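You operate a simulated robot arm through the tools that you are given. There is no shell and no other tool. Be economical: measure what you need, move in short steps, check, and stop when the job is done.

Carry out the task below with a simulated robot arm. There is one attempt and no reset: what you move stays moved.

## Task
Fetch the bonnet and set it on the disc on the plywood boards.

It is judged by the outcome, as a careful person would: the job done as asked, and still so three seconds after it is handed in. It fails if anything else is knocked over, pushed out of place, dropped, spilled or broken.

## Robot
A 7-joint arm with a two-finger parallel gripper, fixed in place. Base frame: the origin is at the foot of the arm, x ahead of it, y to its left, z up. Lengths are in m, angles in degrees, forces in N, time in s.
Its first joint turns from -66.0 to 66.0 degrees. Payload 2.6 kg.
The tool frame sits at the grasp point between the pads (the TCP): z along the fingers, y along the line on which they close. The tips reach 0.03 m beyond it. Largest opening 0.094 m; finger width 0.028, thickness 0.01; the body of the gripper, 0.05 by 0.096 m, starts 0.055 m behind the TCP.
Orientation is that of the tool frame in the base frame, as a unit quaternion [w, x, y, z]. With the fingers straight down and closing along the base's y, the tool's x points along the base's -x, its y along +y and its z along -z.

## Interface
- The arm moves only by the tool play_rows. Its argument "targets" is a list of rows, each a list of 2 entries, a list of its own where there are three numbers: the shift along the base's x, y, z in m, then the turn about the base's z in degrees. In form: [[[dx, dy, dz], spin], ...]. A call has 1 to 12 rows; each row shifts and turns the commanded pose from where the row before left it. "grip" is the closure in counts, from 0 (fully open) to 255 (shut), set as the call begins (left out, the last holds). Rows are played at 5 a second. More than 0.05 m and 8.6 degrees between two rows, or a gripper value outside its range, and nothing of the call is played. A pose out of reach is approached as far as the arm can. The call stops where the force on the tool passes 40 N (or 10 N more than at its start, if that is more) or the arm is blocked; 0.2 s more then pass. Each finger travels about 0.072 m/s and halts on what it meets, pressing with about 26 N; the grip force reading is that of the motor and also rises with nothing between the fingers. The clock runs only during rows and for 0.2 s after the last one: add rows that do not move to give the fingers time. It gives the time, the measured TCP pose, the force on the tool (base axes), the opening and the grip force at its end, in the units of the frame above (readings bear some noise), and new pictures: "show" is both (left out), scene, wrist or none.
- Cameras (640 x 400 px; columns grow to the right, rows downward): "scene" is fixed at [0.0534, 0.4631, 0.5514]; the picture's right is [-0.45, -0.89, 0.00], its down [-0.61, 0.31, -0.73] and it looks along [0.65, -0.33, -0.68] (base axes); focal length 328 px, centre (320, 200). "wrist" rides on the gripper at [-0.037, 0, -0.058] in the tool frame; the picture's right is [0.00, -1.00, 0.00], its down [0.97, 0.00, -0.24] and it looks along [0.24, 0.00, 0.97] (tool axes); focal length 218 px, centre (320, 200). There is no depth. A picture from a camera that has moved, and an enlarged one, comes with that camera's place and axes in the base frame and with its lens.
- close_up(camera, box): a new picture of the part [left, top, right, bottom] of that camera's present view, enlarged. It takes no simulated time.
- sign_off(): hands the job in; it is judged then, once.

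Work in short steps. Places have to be worked out from the pictures, the camera data and where the tool is seen: move nearer, look again, correct. Check each grasp and each placing, and mend what went wrong. You have 90 turns and 150 pictures in all, those below and enlarged ones among them. Open the gripper and draw the arm clear of the work before you hand the job in, unless the task says otherwise; then end with one line.

The tools are called as a command line: name --argument value ..., lists and objects as JSON in quotes. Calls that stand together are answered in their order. play_rows: Moves the arm, as the interface text tells. Its arguments: {"type":"object","properties":{"targets":{"type":"array","items":{"type":"array"}},"grip":{"type":"number"},"show":{"type":"string","enum":["both","scene","wrist","none"]}},"required":["targets"]} The other tools are called the same way: close_up (camera, box) takes an enlarged picture of a part of a camera's view; sign_off () hands the job in.

At the start:

```text
t: 0.0
tcp_pos: [0.2644, 0.3345, 0.3096]
tool_rot: [0.0, 0.0, 1.0, 0.0]
ft_force: [-0.9, 0.6, 0.2]
opening: 0.094
grip_force: 0.1
```

scene: 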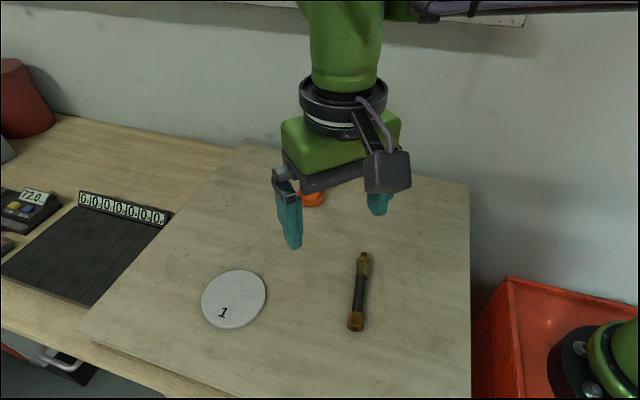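
wrist: 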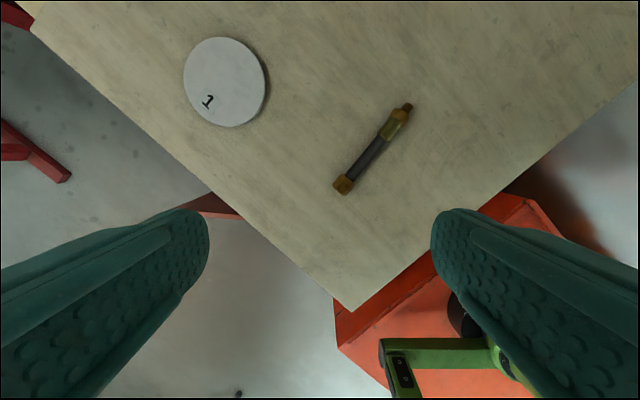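

The scene shows a disc marked 1, a brass and black fitting, and an orange thing partly hidden by a finger. I'll enlarge these to find the bonnet.

close_up --camera "scene" --box '[260, 150, 420, 250]'

close_up --camera "scene" --box '[190, 240, 390, 365]'

close_up --camera "scene" --box '[0, 150, 192, 270]'

```text
4.00 times, centred on (340, 200) of scene
camera zoom: at [0.0534, 0.4631, 0.5514], right [-0.45, -0.89, 0.0], down [-0.61, 0.31, -0.73], along [0.65, -0.33, -0.68], focal length 1313 px, centre (240, 200)
```

zoom: 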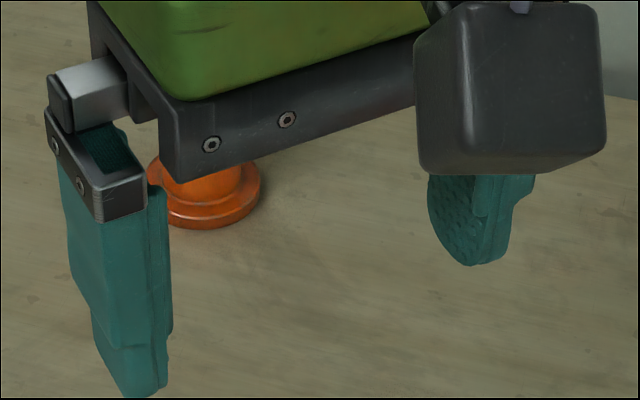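

```text
3.20 times, centred on (290, 302) of scene
camera zoom: at [0.0534, 0.4631, 0.5514], right [-0.45, -0.89, 0.0], down [-0.61, 0.31, -0.73], along [0.65, -0.33, -0.68], focal length 1050 px, centre (416, -128)
```

zoom: 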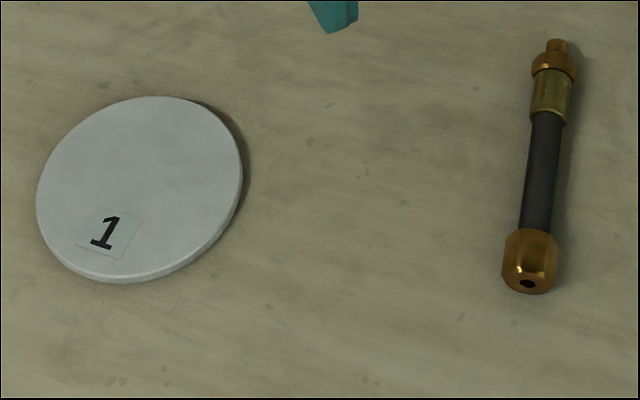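

```text
3.33 times, centred on (96, 210) of scene
camera zoom: at [0.0534, 0.4631, 0.5514], right [-0.45, -0.89, 0.0], down [-0.61, 0.31, -0.73], along [0.65, -0.33, -0.68], focal length 1094 px, centre (1067, 167)
```

zoom: 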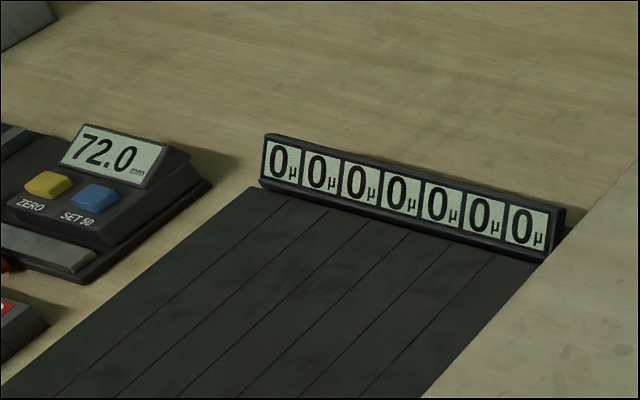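

The orange flanged part, near (0.53, 0.24), looks like the (valve) bonnet. The disc works out to about (0.385, 0.46) from both cameras. I'll move over to see the bonnet unobstructed.

play_rows --targets '[[[0.04, -0.03, 0], 0], [[0.04, -0.03, 0], 0], [[0.03, -0.03, 0], 0], [[0, 0, 0], 0]]' --grip 0

```text
t: 1.0
tcp_pos: [0.3769, 0.2449, 0.3087]
tool_rot: [0.0, 0.0, 1.0, 0.0]
ft_force: [-0.5, 0.6, 0.3]
opening: 0.0939
grip_force: 0.0
camera wrist: at [0.4148, 0.2435, 0.3678], right [0.0, -1.0, 0.0], down [-0.97, 0.0, 0.24], along [-0.24, 0.0, -0.97], focal length 218 px, centre (320, 200)
```

scene: 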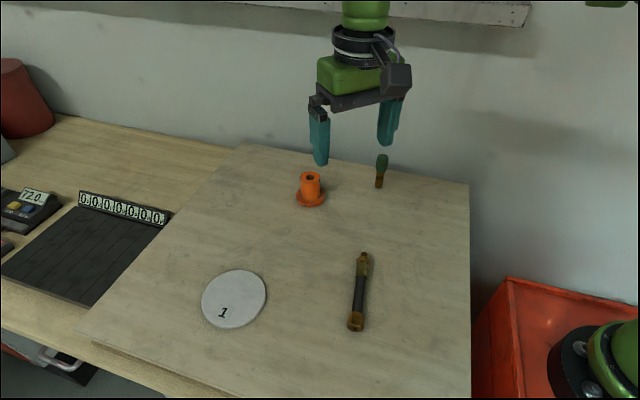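
wrist: 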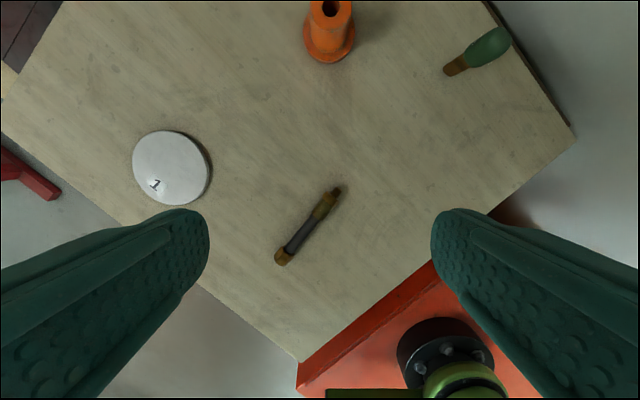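

The bonnet stands upright, flange down, at about (0.546, 0.233). Its top is near z 0.112, the tube is about 4 cm across and the flange about 6.3 cm. I'll go above it and look again.

play_rows --targets '[[[0.04, -0.003, 0], 0], [[0.04, -0.003, 0], 0], [[0.04, -0.003, -0.025], 0], [[0.04, -0.003, -0.025], 0], [[0.009, 0, -0.025], 0], [[0, 0, -0.025], 0], [[0, 0, 0], 0]]'

```text
t: 2.6
tcp_pos: [0.5268, 0.2327, 0.223]
tool_rot: [0.0, 0.0, 1.0, 0.0]
ft_force: [-0.2, 0.1, 0.3]
opening: 0.0938
grip_force: 0.1
out of reach, approached as far as the arm can: row 4
camera wrist: at [0.5632, 0.2324, 0.2812], right [0.0, -1.0, 0.0], down [-0.97, 0.0, 0.24], along [-0.24, 0.0, -0.97], focal length 218 px, centre (320, 200)
```

scene: 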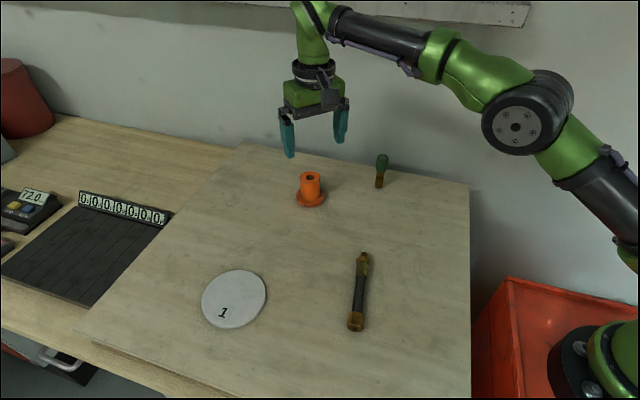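
wrist: 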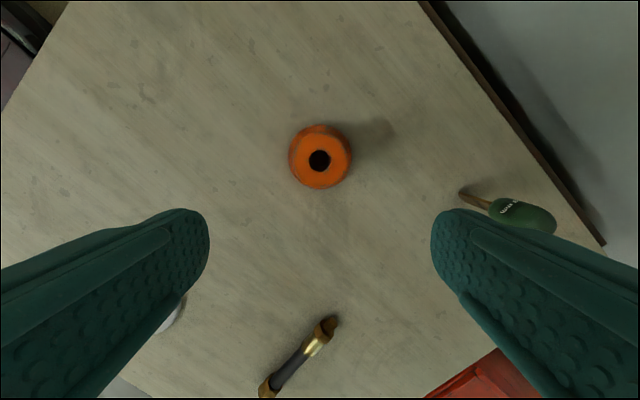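

The hole is centred at about (0.551, 0.232), in line with the gripper's y. I'll descend and then move forward, since reach is greater lower down.

play_rows --targets '[[[0, 0, -0.03], 0], [[0, 0, -0.03], 0], [[0.008, 0, -0.015], 0], [[0.008, 0, -0.015], 0], [[0.007, 0, 0], 0], [[0, 0, 0], 0]]'

```text
t: 4.0
tcp_pos: [0.548, 0.2341, 0.1306]
tool_rot: [0.0, 0.0, 1.0, 0.0]
ft_force: [0.3, 0.2, -0.1]
opening: 0.0938
grip_force: 0.0
camera wrist: at [0.5852, 0.2331, 0.19], right [0.0, -1.0, 0.0], down [-0.97, 0.0, 0.24], along [-0.24, 0.0, -0.97], focal length 218 px, centre (320, 200)
```

scene: 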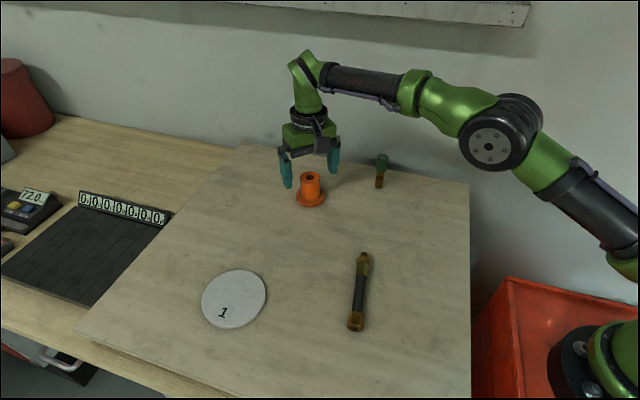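
wrist: 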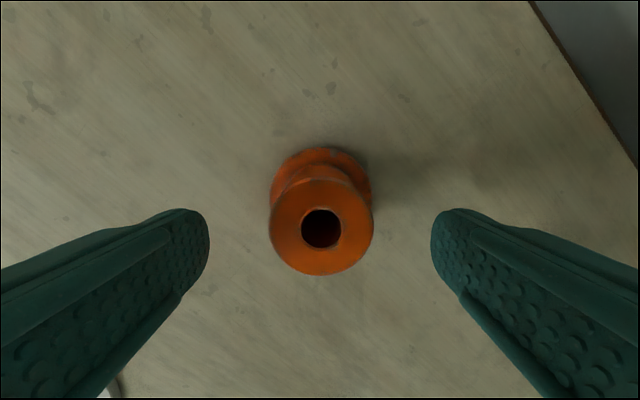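

From this near view the centre is at (0.555, 0.233). I'll shift 7 mm forward and go down to z ≈ 0.096, tips just above the flange.

play_rows --targets '[[[0.007, -0.001, -0.01], 0], [[0, 0, -0.015], 0], [[0, 0, -0.01], 0], [[0, 0, 0], 0]]'

close_up --camera "scene" --box '[260, 140, 372, 210]'

```text
t: 5.0
tcp_pos: [0.555, 0.2344, 0.0962]
tool_rot: [0.0, 0.0, 1.0, -0.001]
ft_force: [0.1, -0.4, 0.6]
opening: 0.0938
grip_force: 0.0
camera wrist: at [0.5923, 0.2334, 0.1549], right [0.0, -1.0, 0.0], down [-0.97, 0.0, 0.24], along [-0.24, 0.0, -0.97], focal length 218 px, centre (320, 200)
```

scene: 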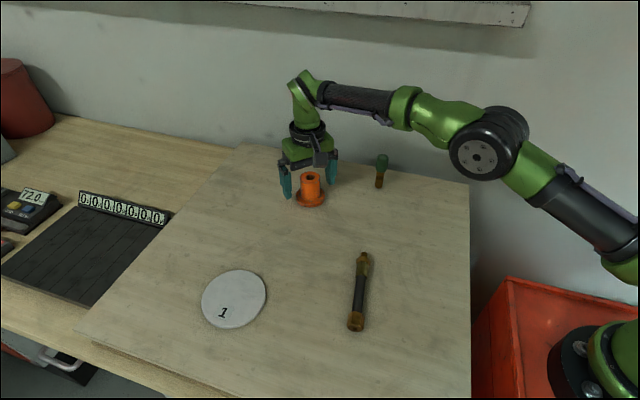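
wrist: 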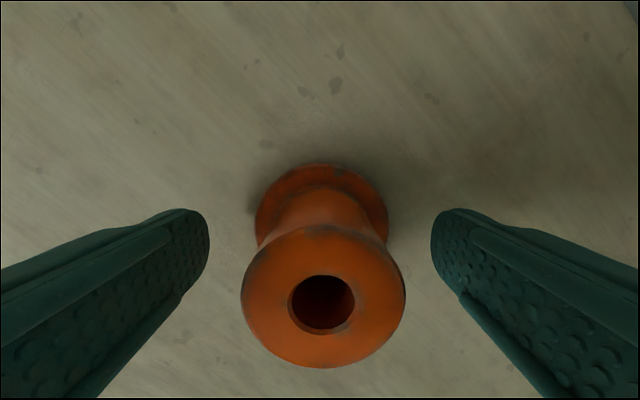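

```text
5.71 times, centred on (316, 175) of scene
camera zoom: at [0.0534, 0.4631, 0.5514], right [-0.45, -0.89, 0.0], down [-0.61, 0.31, -0.73], along [0.65, -0.33, -0.68], focal length 1875 px, centre (343, 343)
```

zoom: 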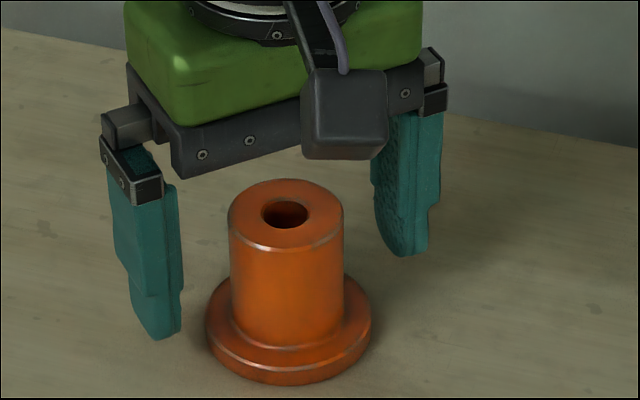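

The tube is centred between the pads and the tips clear the flange. Closing now.

play_rows --targets '[[[0, 0, 0], 0], [[0, 0, 0], 0], [[0, 0, 0], 0], [[0, 0, 0], 0], [[0, 0, 0], 0]]' --grip 255

```text
t: 6.2
tcp_pos: [0.5551, 0.2343, 0.0953]
tool_rot: [0.0, 0.0, 1.0, 0.0]
ft_force: [-2.5, 0.8, 0.3]
opening: 0.0427
grip_force: 26.3
camera wrist: at [0.5922, 0.2336, 0.1552], right [0.0, -1.0, 0.0], down [-0.97, 0.0, 0.24], along [-0.24, 0.0, -0.97], focal length 218 px, centre (320, 200)
```

scene: 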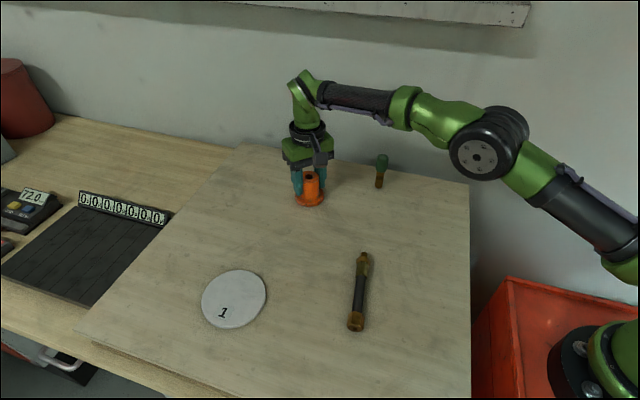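
wrist: 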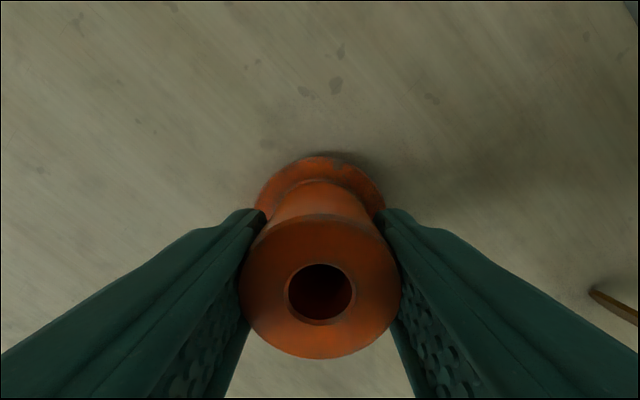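

Gripped at 42.7 mm. I'll lift it gently and check that it holds.

play_rows --targets '[[[0, 0, 0.015], 0], [[0, 0, 0.02], 0], [[-0.02, 0, 0.03], 0], [[-0.02, 0.02, 0.02], 0], [[0, 0, 0], 0]]'

```text
t: 7.4
tcp_pos: [0.5145, 0.2526, 0.1815]
tool_rot: [0.001, 0.0, 1.0, 0.0]
ft_force: [-0.4, -0.3, -5.7]
opening: 0.0426
grip_force: 26.4
camera wrist: at [0.5518, 0.2522, 0.2399], right [0.0, -1.0, 0.0], down [-0.97, 0.0, 0.24], along [-0.24, 0.0, -0.97], focal length 218 px, centre (320, 200)
```

scene: 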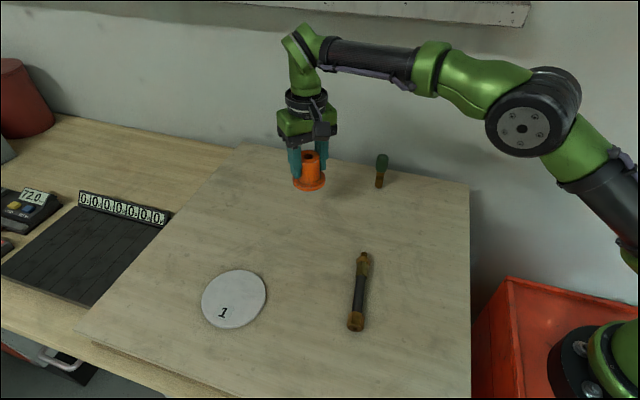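
wrist: 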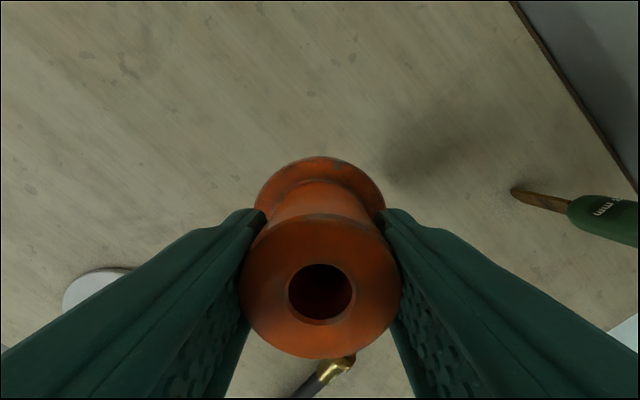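

The bonnet is held, with about 5.7 N of weight. I'll carry it towards the disc at (0.384, 0.459), staying high over the clear boards.

play_rows --targets '[[[-0.022, 0.034, -0.01], 0], [[-0.022, 0.034, 0], 0], [[-0.022, 0.034, 0], 0], [[-0.022, 0.034, 0], 0], [[-0.022, 0.034, 0], 0], [[-0.02, 0.034, 0], 0], [[0, 0, 0], 0], [[0, 0, 0], 0]]'

```text
t: 9.2
tcp_pos: [0.3819, 0.4594, 0.1703]
tool_rot: [0.0, -0.001, 1.0, 0.0]
ft_force: [-0.3, 0.7, -5.5]
opening: 0.0422
grip_force: 25.7
camera wrist: at [0.4202, 0.4577, 0.2291], right [0.0, -1.0, 0.0], down [-0.97, 0.0, 0.24], along [-0.24, 0.0, -0.97], focal length 218 px, centre (320, 200)
```

scene: 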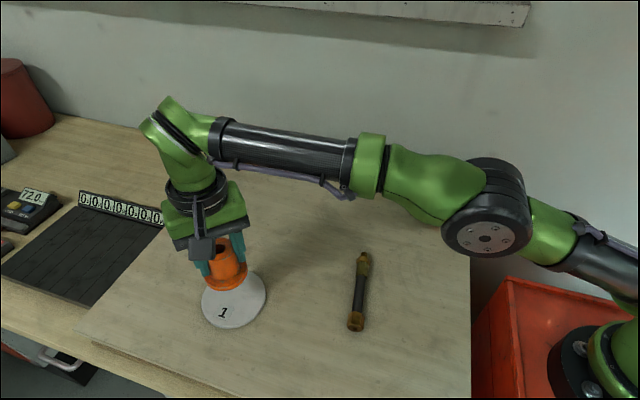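
wrist: 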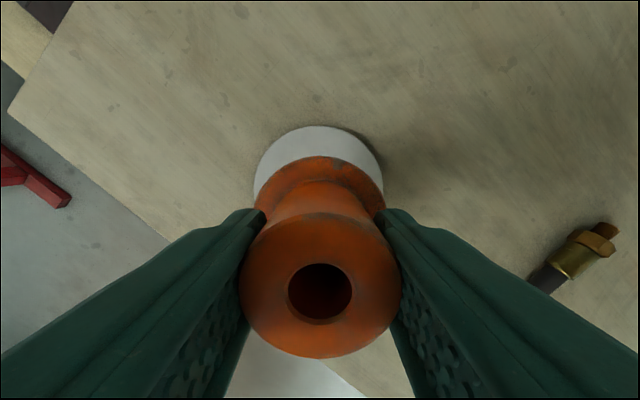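

The bonnet is over the disc, whose centre the wrist view puts at about (0.384, 0.458). I'll lower it to just above the disc.

play_rows --targets '[[[0.002, 0, -0.015], 0], [[0, 0, -0.02], 0], [[0, 0, -0.015], 0], [[0, 0, -0.005], 0], [[0, 0, 0], 0]]'

close_up --camera "scene" --box '[170, 235, 298, 335]'

```text
t: 10.4
tcp_pos: [0.3872, 0.4575, 0.1148]
tool_rot: [0.0, 0.0, 1.0, 0.0]
ft_force: [-0.6, -0.2, -6.8]
opening: 0.0425
grip_force: 25.9
camera wrist: at [0.4237, 0.4565, 0.1744], right [0.0, -1.0, 0.0], down [-0.97, 0.0, 0.24], along [-0.24, 0.0, -0.97], focal length 218 px, centre (320, 200)
```

scene: 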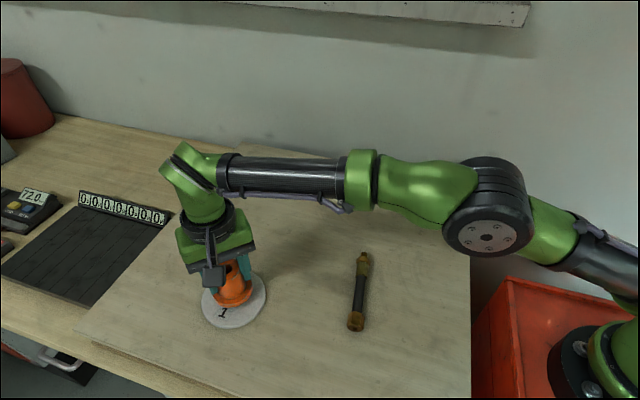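
wrist: 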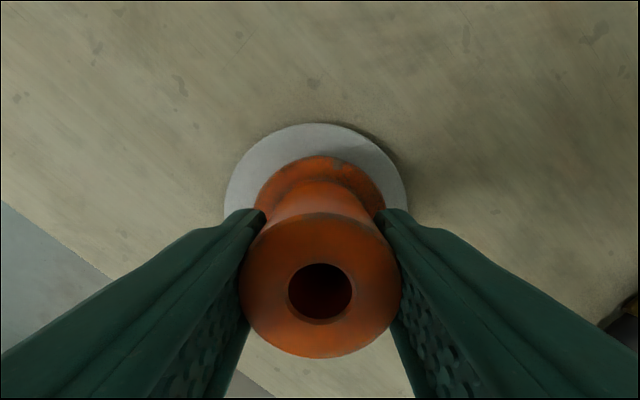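

```text
4.00 times, centred on (234, 285) of scene
camera zoom: at [0.0535, 0.4631, 0.5513], right [-0.45, -0.89, 0.0], down [-0.61, 0.31, -0.73], along [0.65, -0.33, -0.68], focal length 1313 px, centre (664, -140)
```

zoom: 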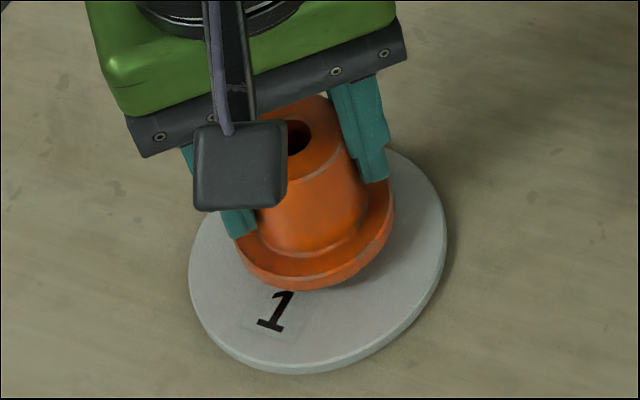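

It is about 1 cm above the disc and roughly 4 mm too far in x. I'll correct that and lower in small steps until contact.

play_rows --targets '[[[-0.004, 0, -0.003], 0], [[0, 0, -0.003], 0], [[0, 0, -0.002], 0], [[0, 0, 0], 0]]' --show "wrist"

close_up --camera "scene" --box '[170, 235, 298, 335]'

```text
t: 11.4
tcp_pos: [0.3834, 0.4581, 0.1075]
tool_rot: [0.0, 0.0, 1.0, 0.0]
ft_force: [-0.6, -0.3, -6.5]
opening: 0.0423
grip_force: 26.0
camera wrist: at [0.4204, 0.4569, 0.1667], right [0.0, -1.0, 0.0], down [-0.97, 0.0, 0.24], along [-0.24, 0.0, -0.97], focal length 218 px, centre (320, 200)
```

wrist: 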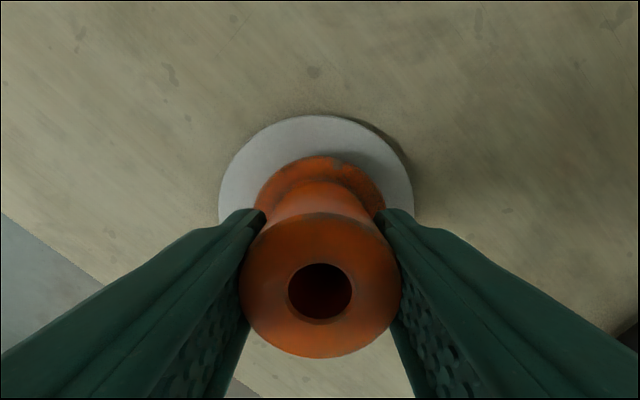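

```text
4.00 times, centred on (234, 285) of scene
camera zoom: at [0.0535, 0.4631, 0.5513], right [-0.45, -0.89, 0.0], down [-0.61, 0.31, -0.73], along [0.65, -0.33, -0.68], focal length 1313 px, centre (664, -140)
```

zoom: 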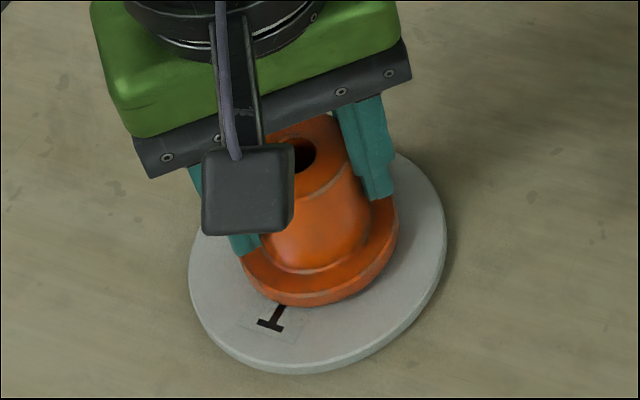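

Still unsupported, since the force reading is unchanged. I'll keep lowering by about 1 mm per row.

play_rows --targets '[[[0, 0, -0.001], 0], [[0, 0, -0.001], 0], [[0, 0, -0.001], 0], [[0, 0, -0.001], 0], [[0, 0, 0], 0]]' --show "none"

```text
t: 12.6
tcp_pos: [0.3837, 0.4571, 0.1028]
tool_rot: [0.0, 0.0, 1.0, 0.0]
ft_force: [-0.1, -1.6, 0.2]
opening: 0.0421
grip_force: 25.6
```

The weight has come off the tool (force about 0), so the bonnet is resting on the disc. I'll open slowly and look.

play_rows --targets '[[[0, 0, 0], 0], [[0, 0, 0], 0], [[0, 0, 0], 0], [[0, 0, 0], 0], [[0, 0, 0], 0]]' --grip 0

```text
t: 13.8
tcp_pos: [0.3829, 0.4581, 0.104]
tool_rot: [0.0, 0.0, 1.0, 0.0]
ft_force: [0.0, -0.1, -0.2]
opening: 0.0941
grip_force: 0.0
camera wrist: at [0.4199, 0.4564, 0.1625], right [0.0, -1.0, 0.0], down [-0.97, 0.0, 0.24], along [-0.24, 0.0, -0.97], focal length 218 px, centre (320, 200)
```

scene: 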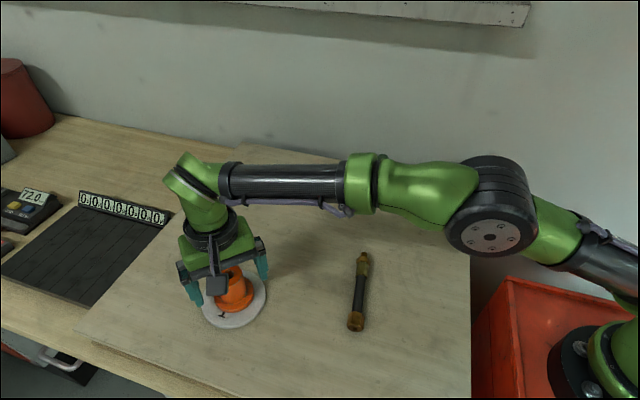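
wrist: 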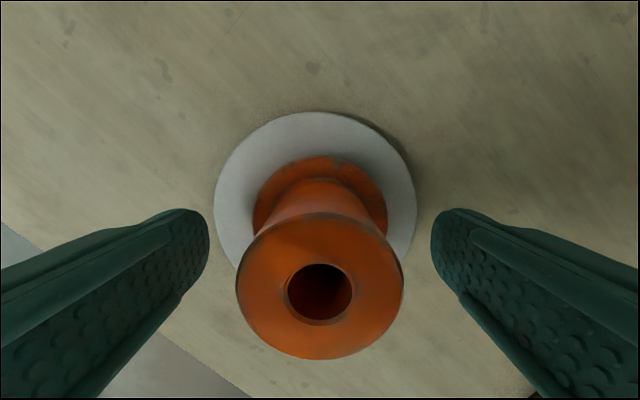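

The bonnet stands upright on the disc and the fingers are clear. I'll rise straight up and retreat towards the base.

play_rows --targets '[[[0, 0, 0.02], 0], [[0, 0, 0.03], 0], [[0, 0, 0.03], 0], [[-0.01, -0.01, 0.03], 0], [[-0.03, -0.035, 0.015], 0], [[-0.03, -0.035, 0.01], 0], [[0, -0.04, 0.01], 0], [[0, -0.04, 0], 0], [[0, -0.04, 0], 0], [[0, 0, 0], 0], [[0, 0, 0], 0]]'

close_up --camera "scene" --box '[170, 235, 298, 335]'

```text
t: 16.2
tcp_pos: [0.3121, 0.256, 0.2483]
tool_rot: [0.001, 0.0, 1.0, 0.0]
ft_force: [-0.6, 0.2, 0.1]
opening: 0.0938
grip_force: 0.0
camera wrist: at [0.3489, 0.2552, 0.3076], right [0.0, -1.0, 0.0], down [-0.97, 0.0, 0.24], along [-0.24, 0.0, -0.97], focal length 218 px, centre (320, 200)
```

scene: 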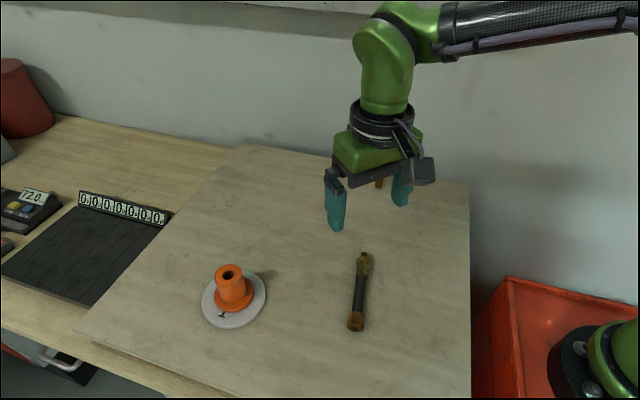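
wrist: 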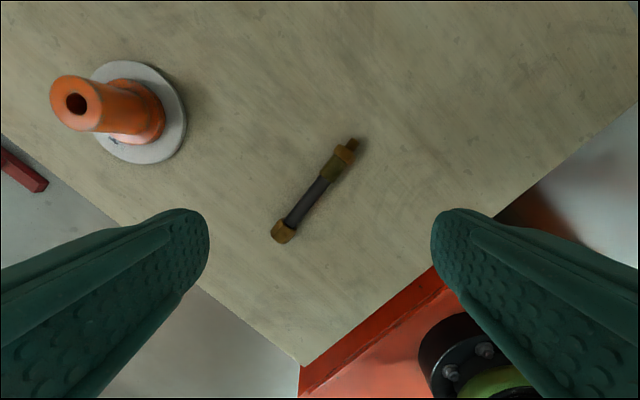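

```text
4.00 times, centred on (234, 285) of scene
camera zoom: at [0.0534, 0.4631, 0.5514], right [-0.45, -0.89, 0.0], down [-0.61, 0.31, -0.73], along [0.65, -0.33, -0.68], focal length 1313 px, centre (664, -140)
```

zoom: 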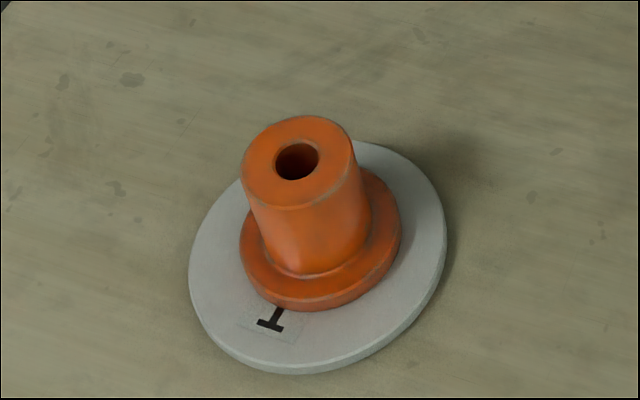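

The bonnet stands near the centre of the disc, nothing else has moved, and the arm is clear with the gripper open. Handing in.

sign_off

```text
The job is handed in.
```

The orange flanged part, which I took to be the bonnet, is standing upright on the disc on the plywood boards; nothing else was disturbed, and the job is handed in.
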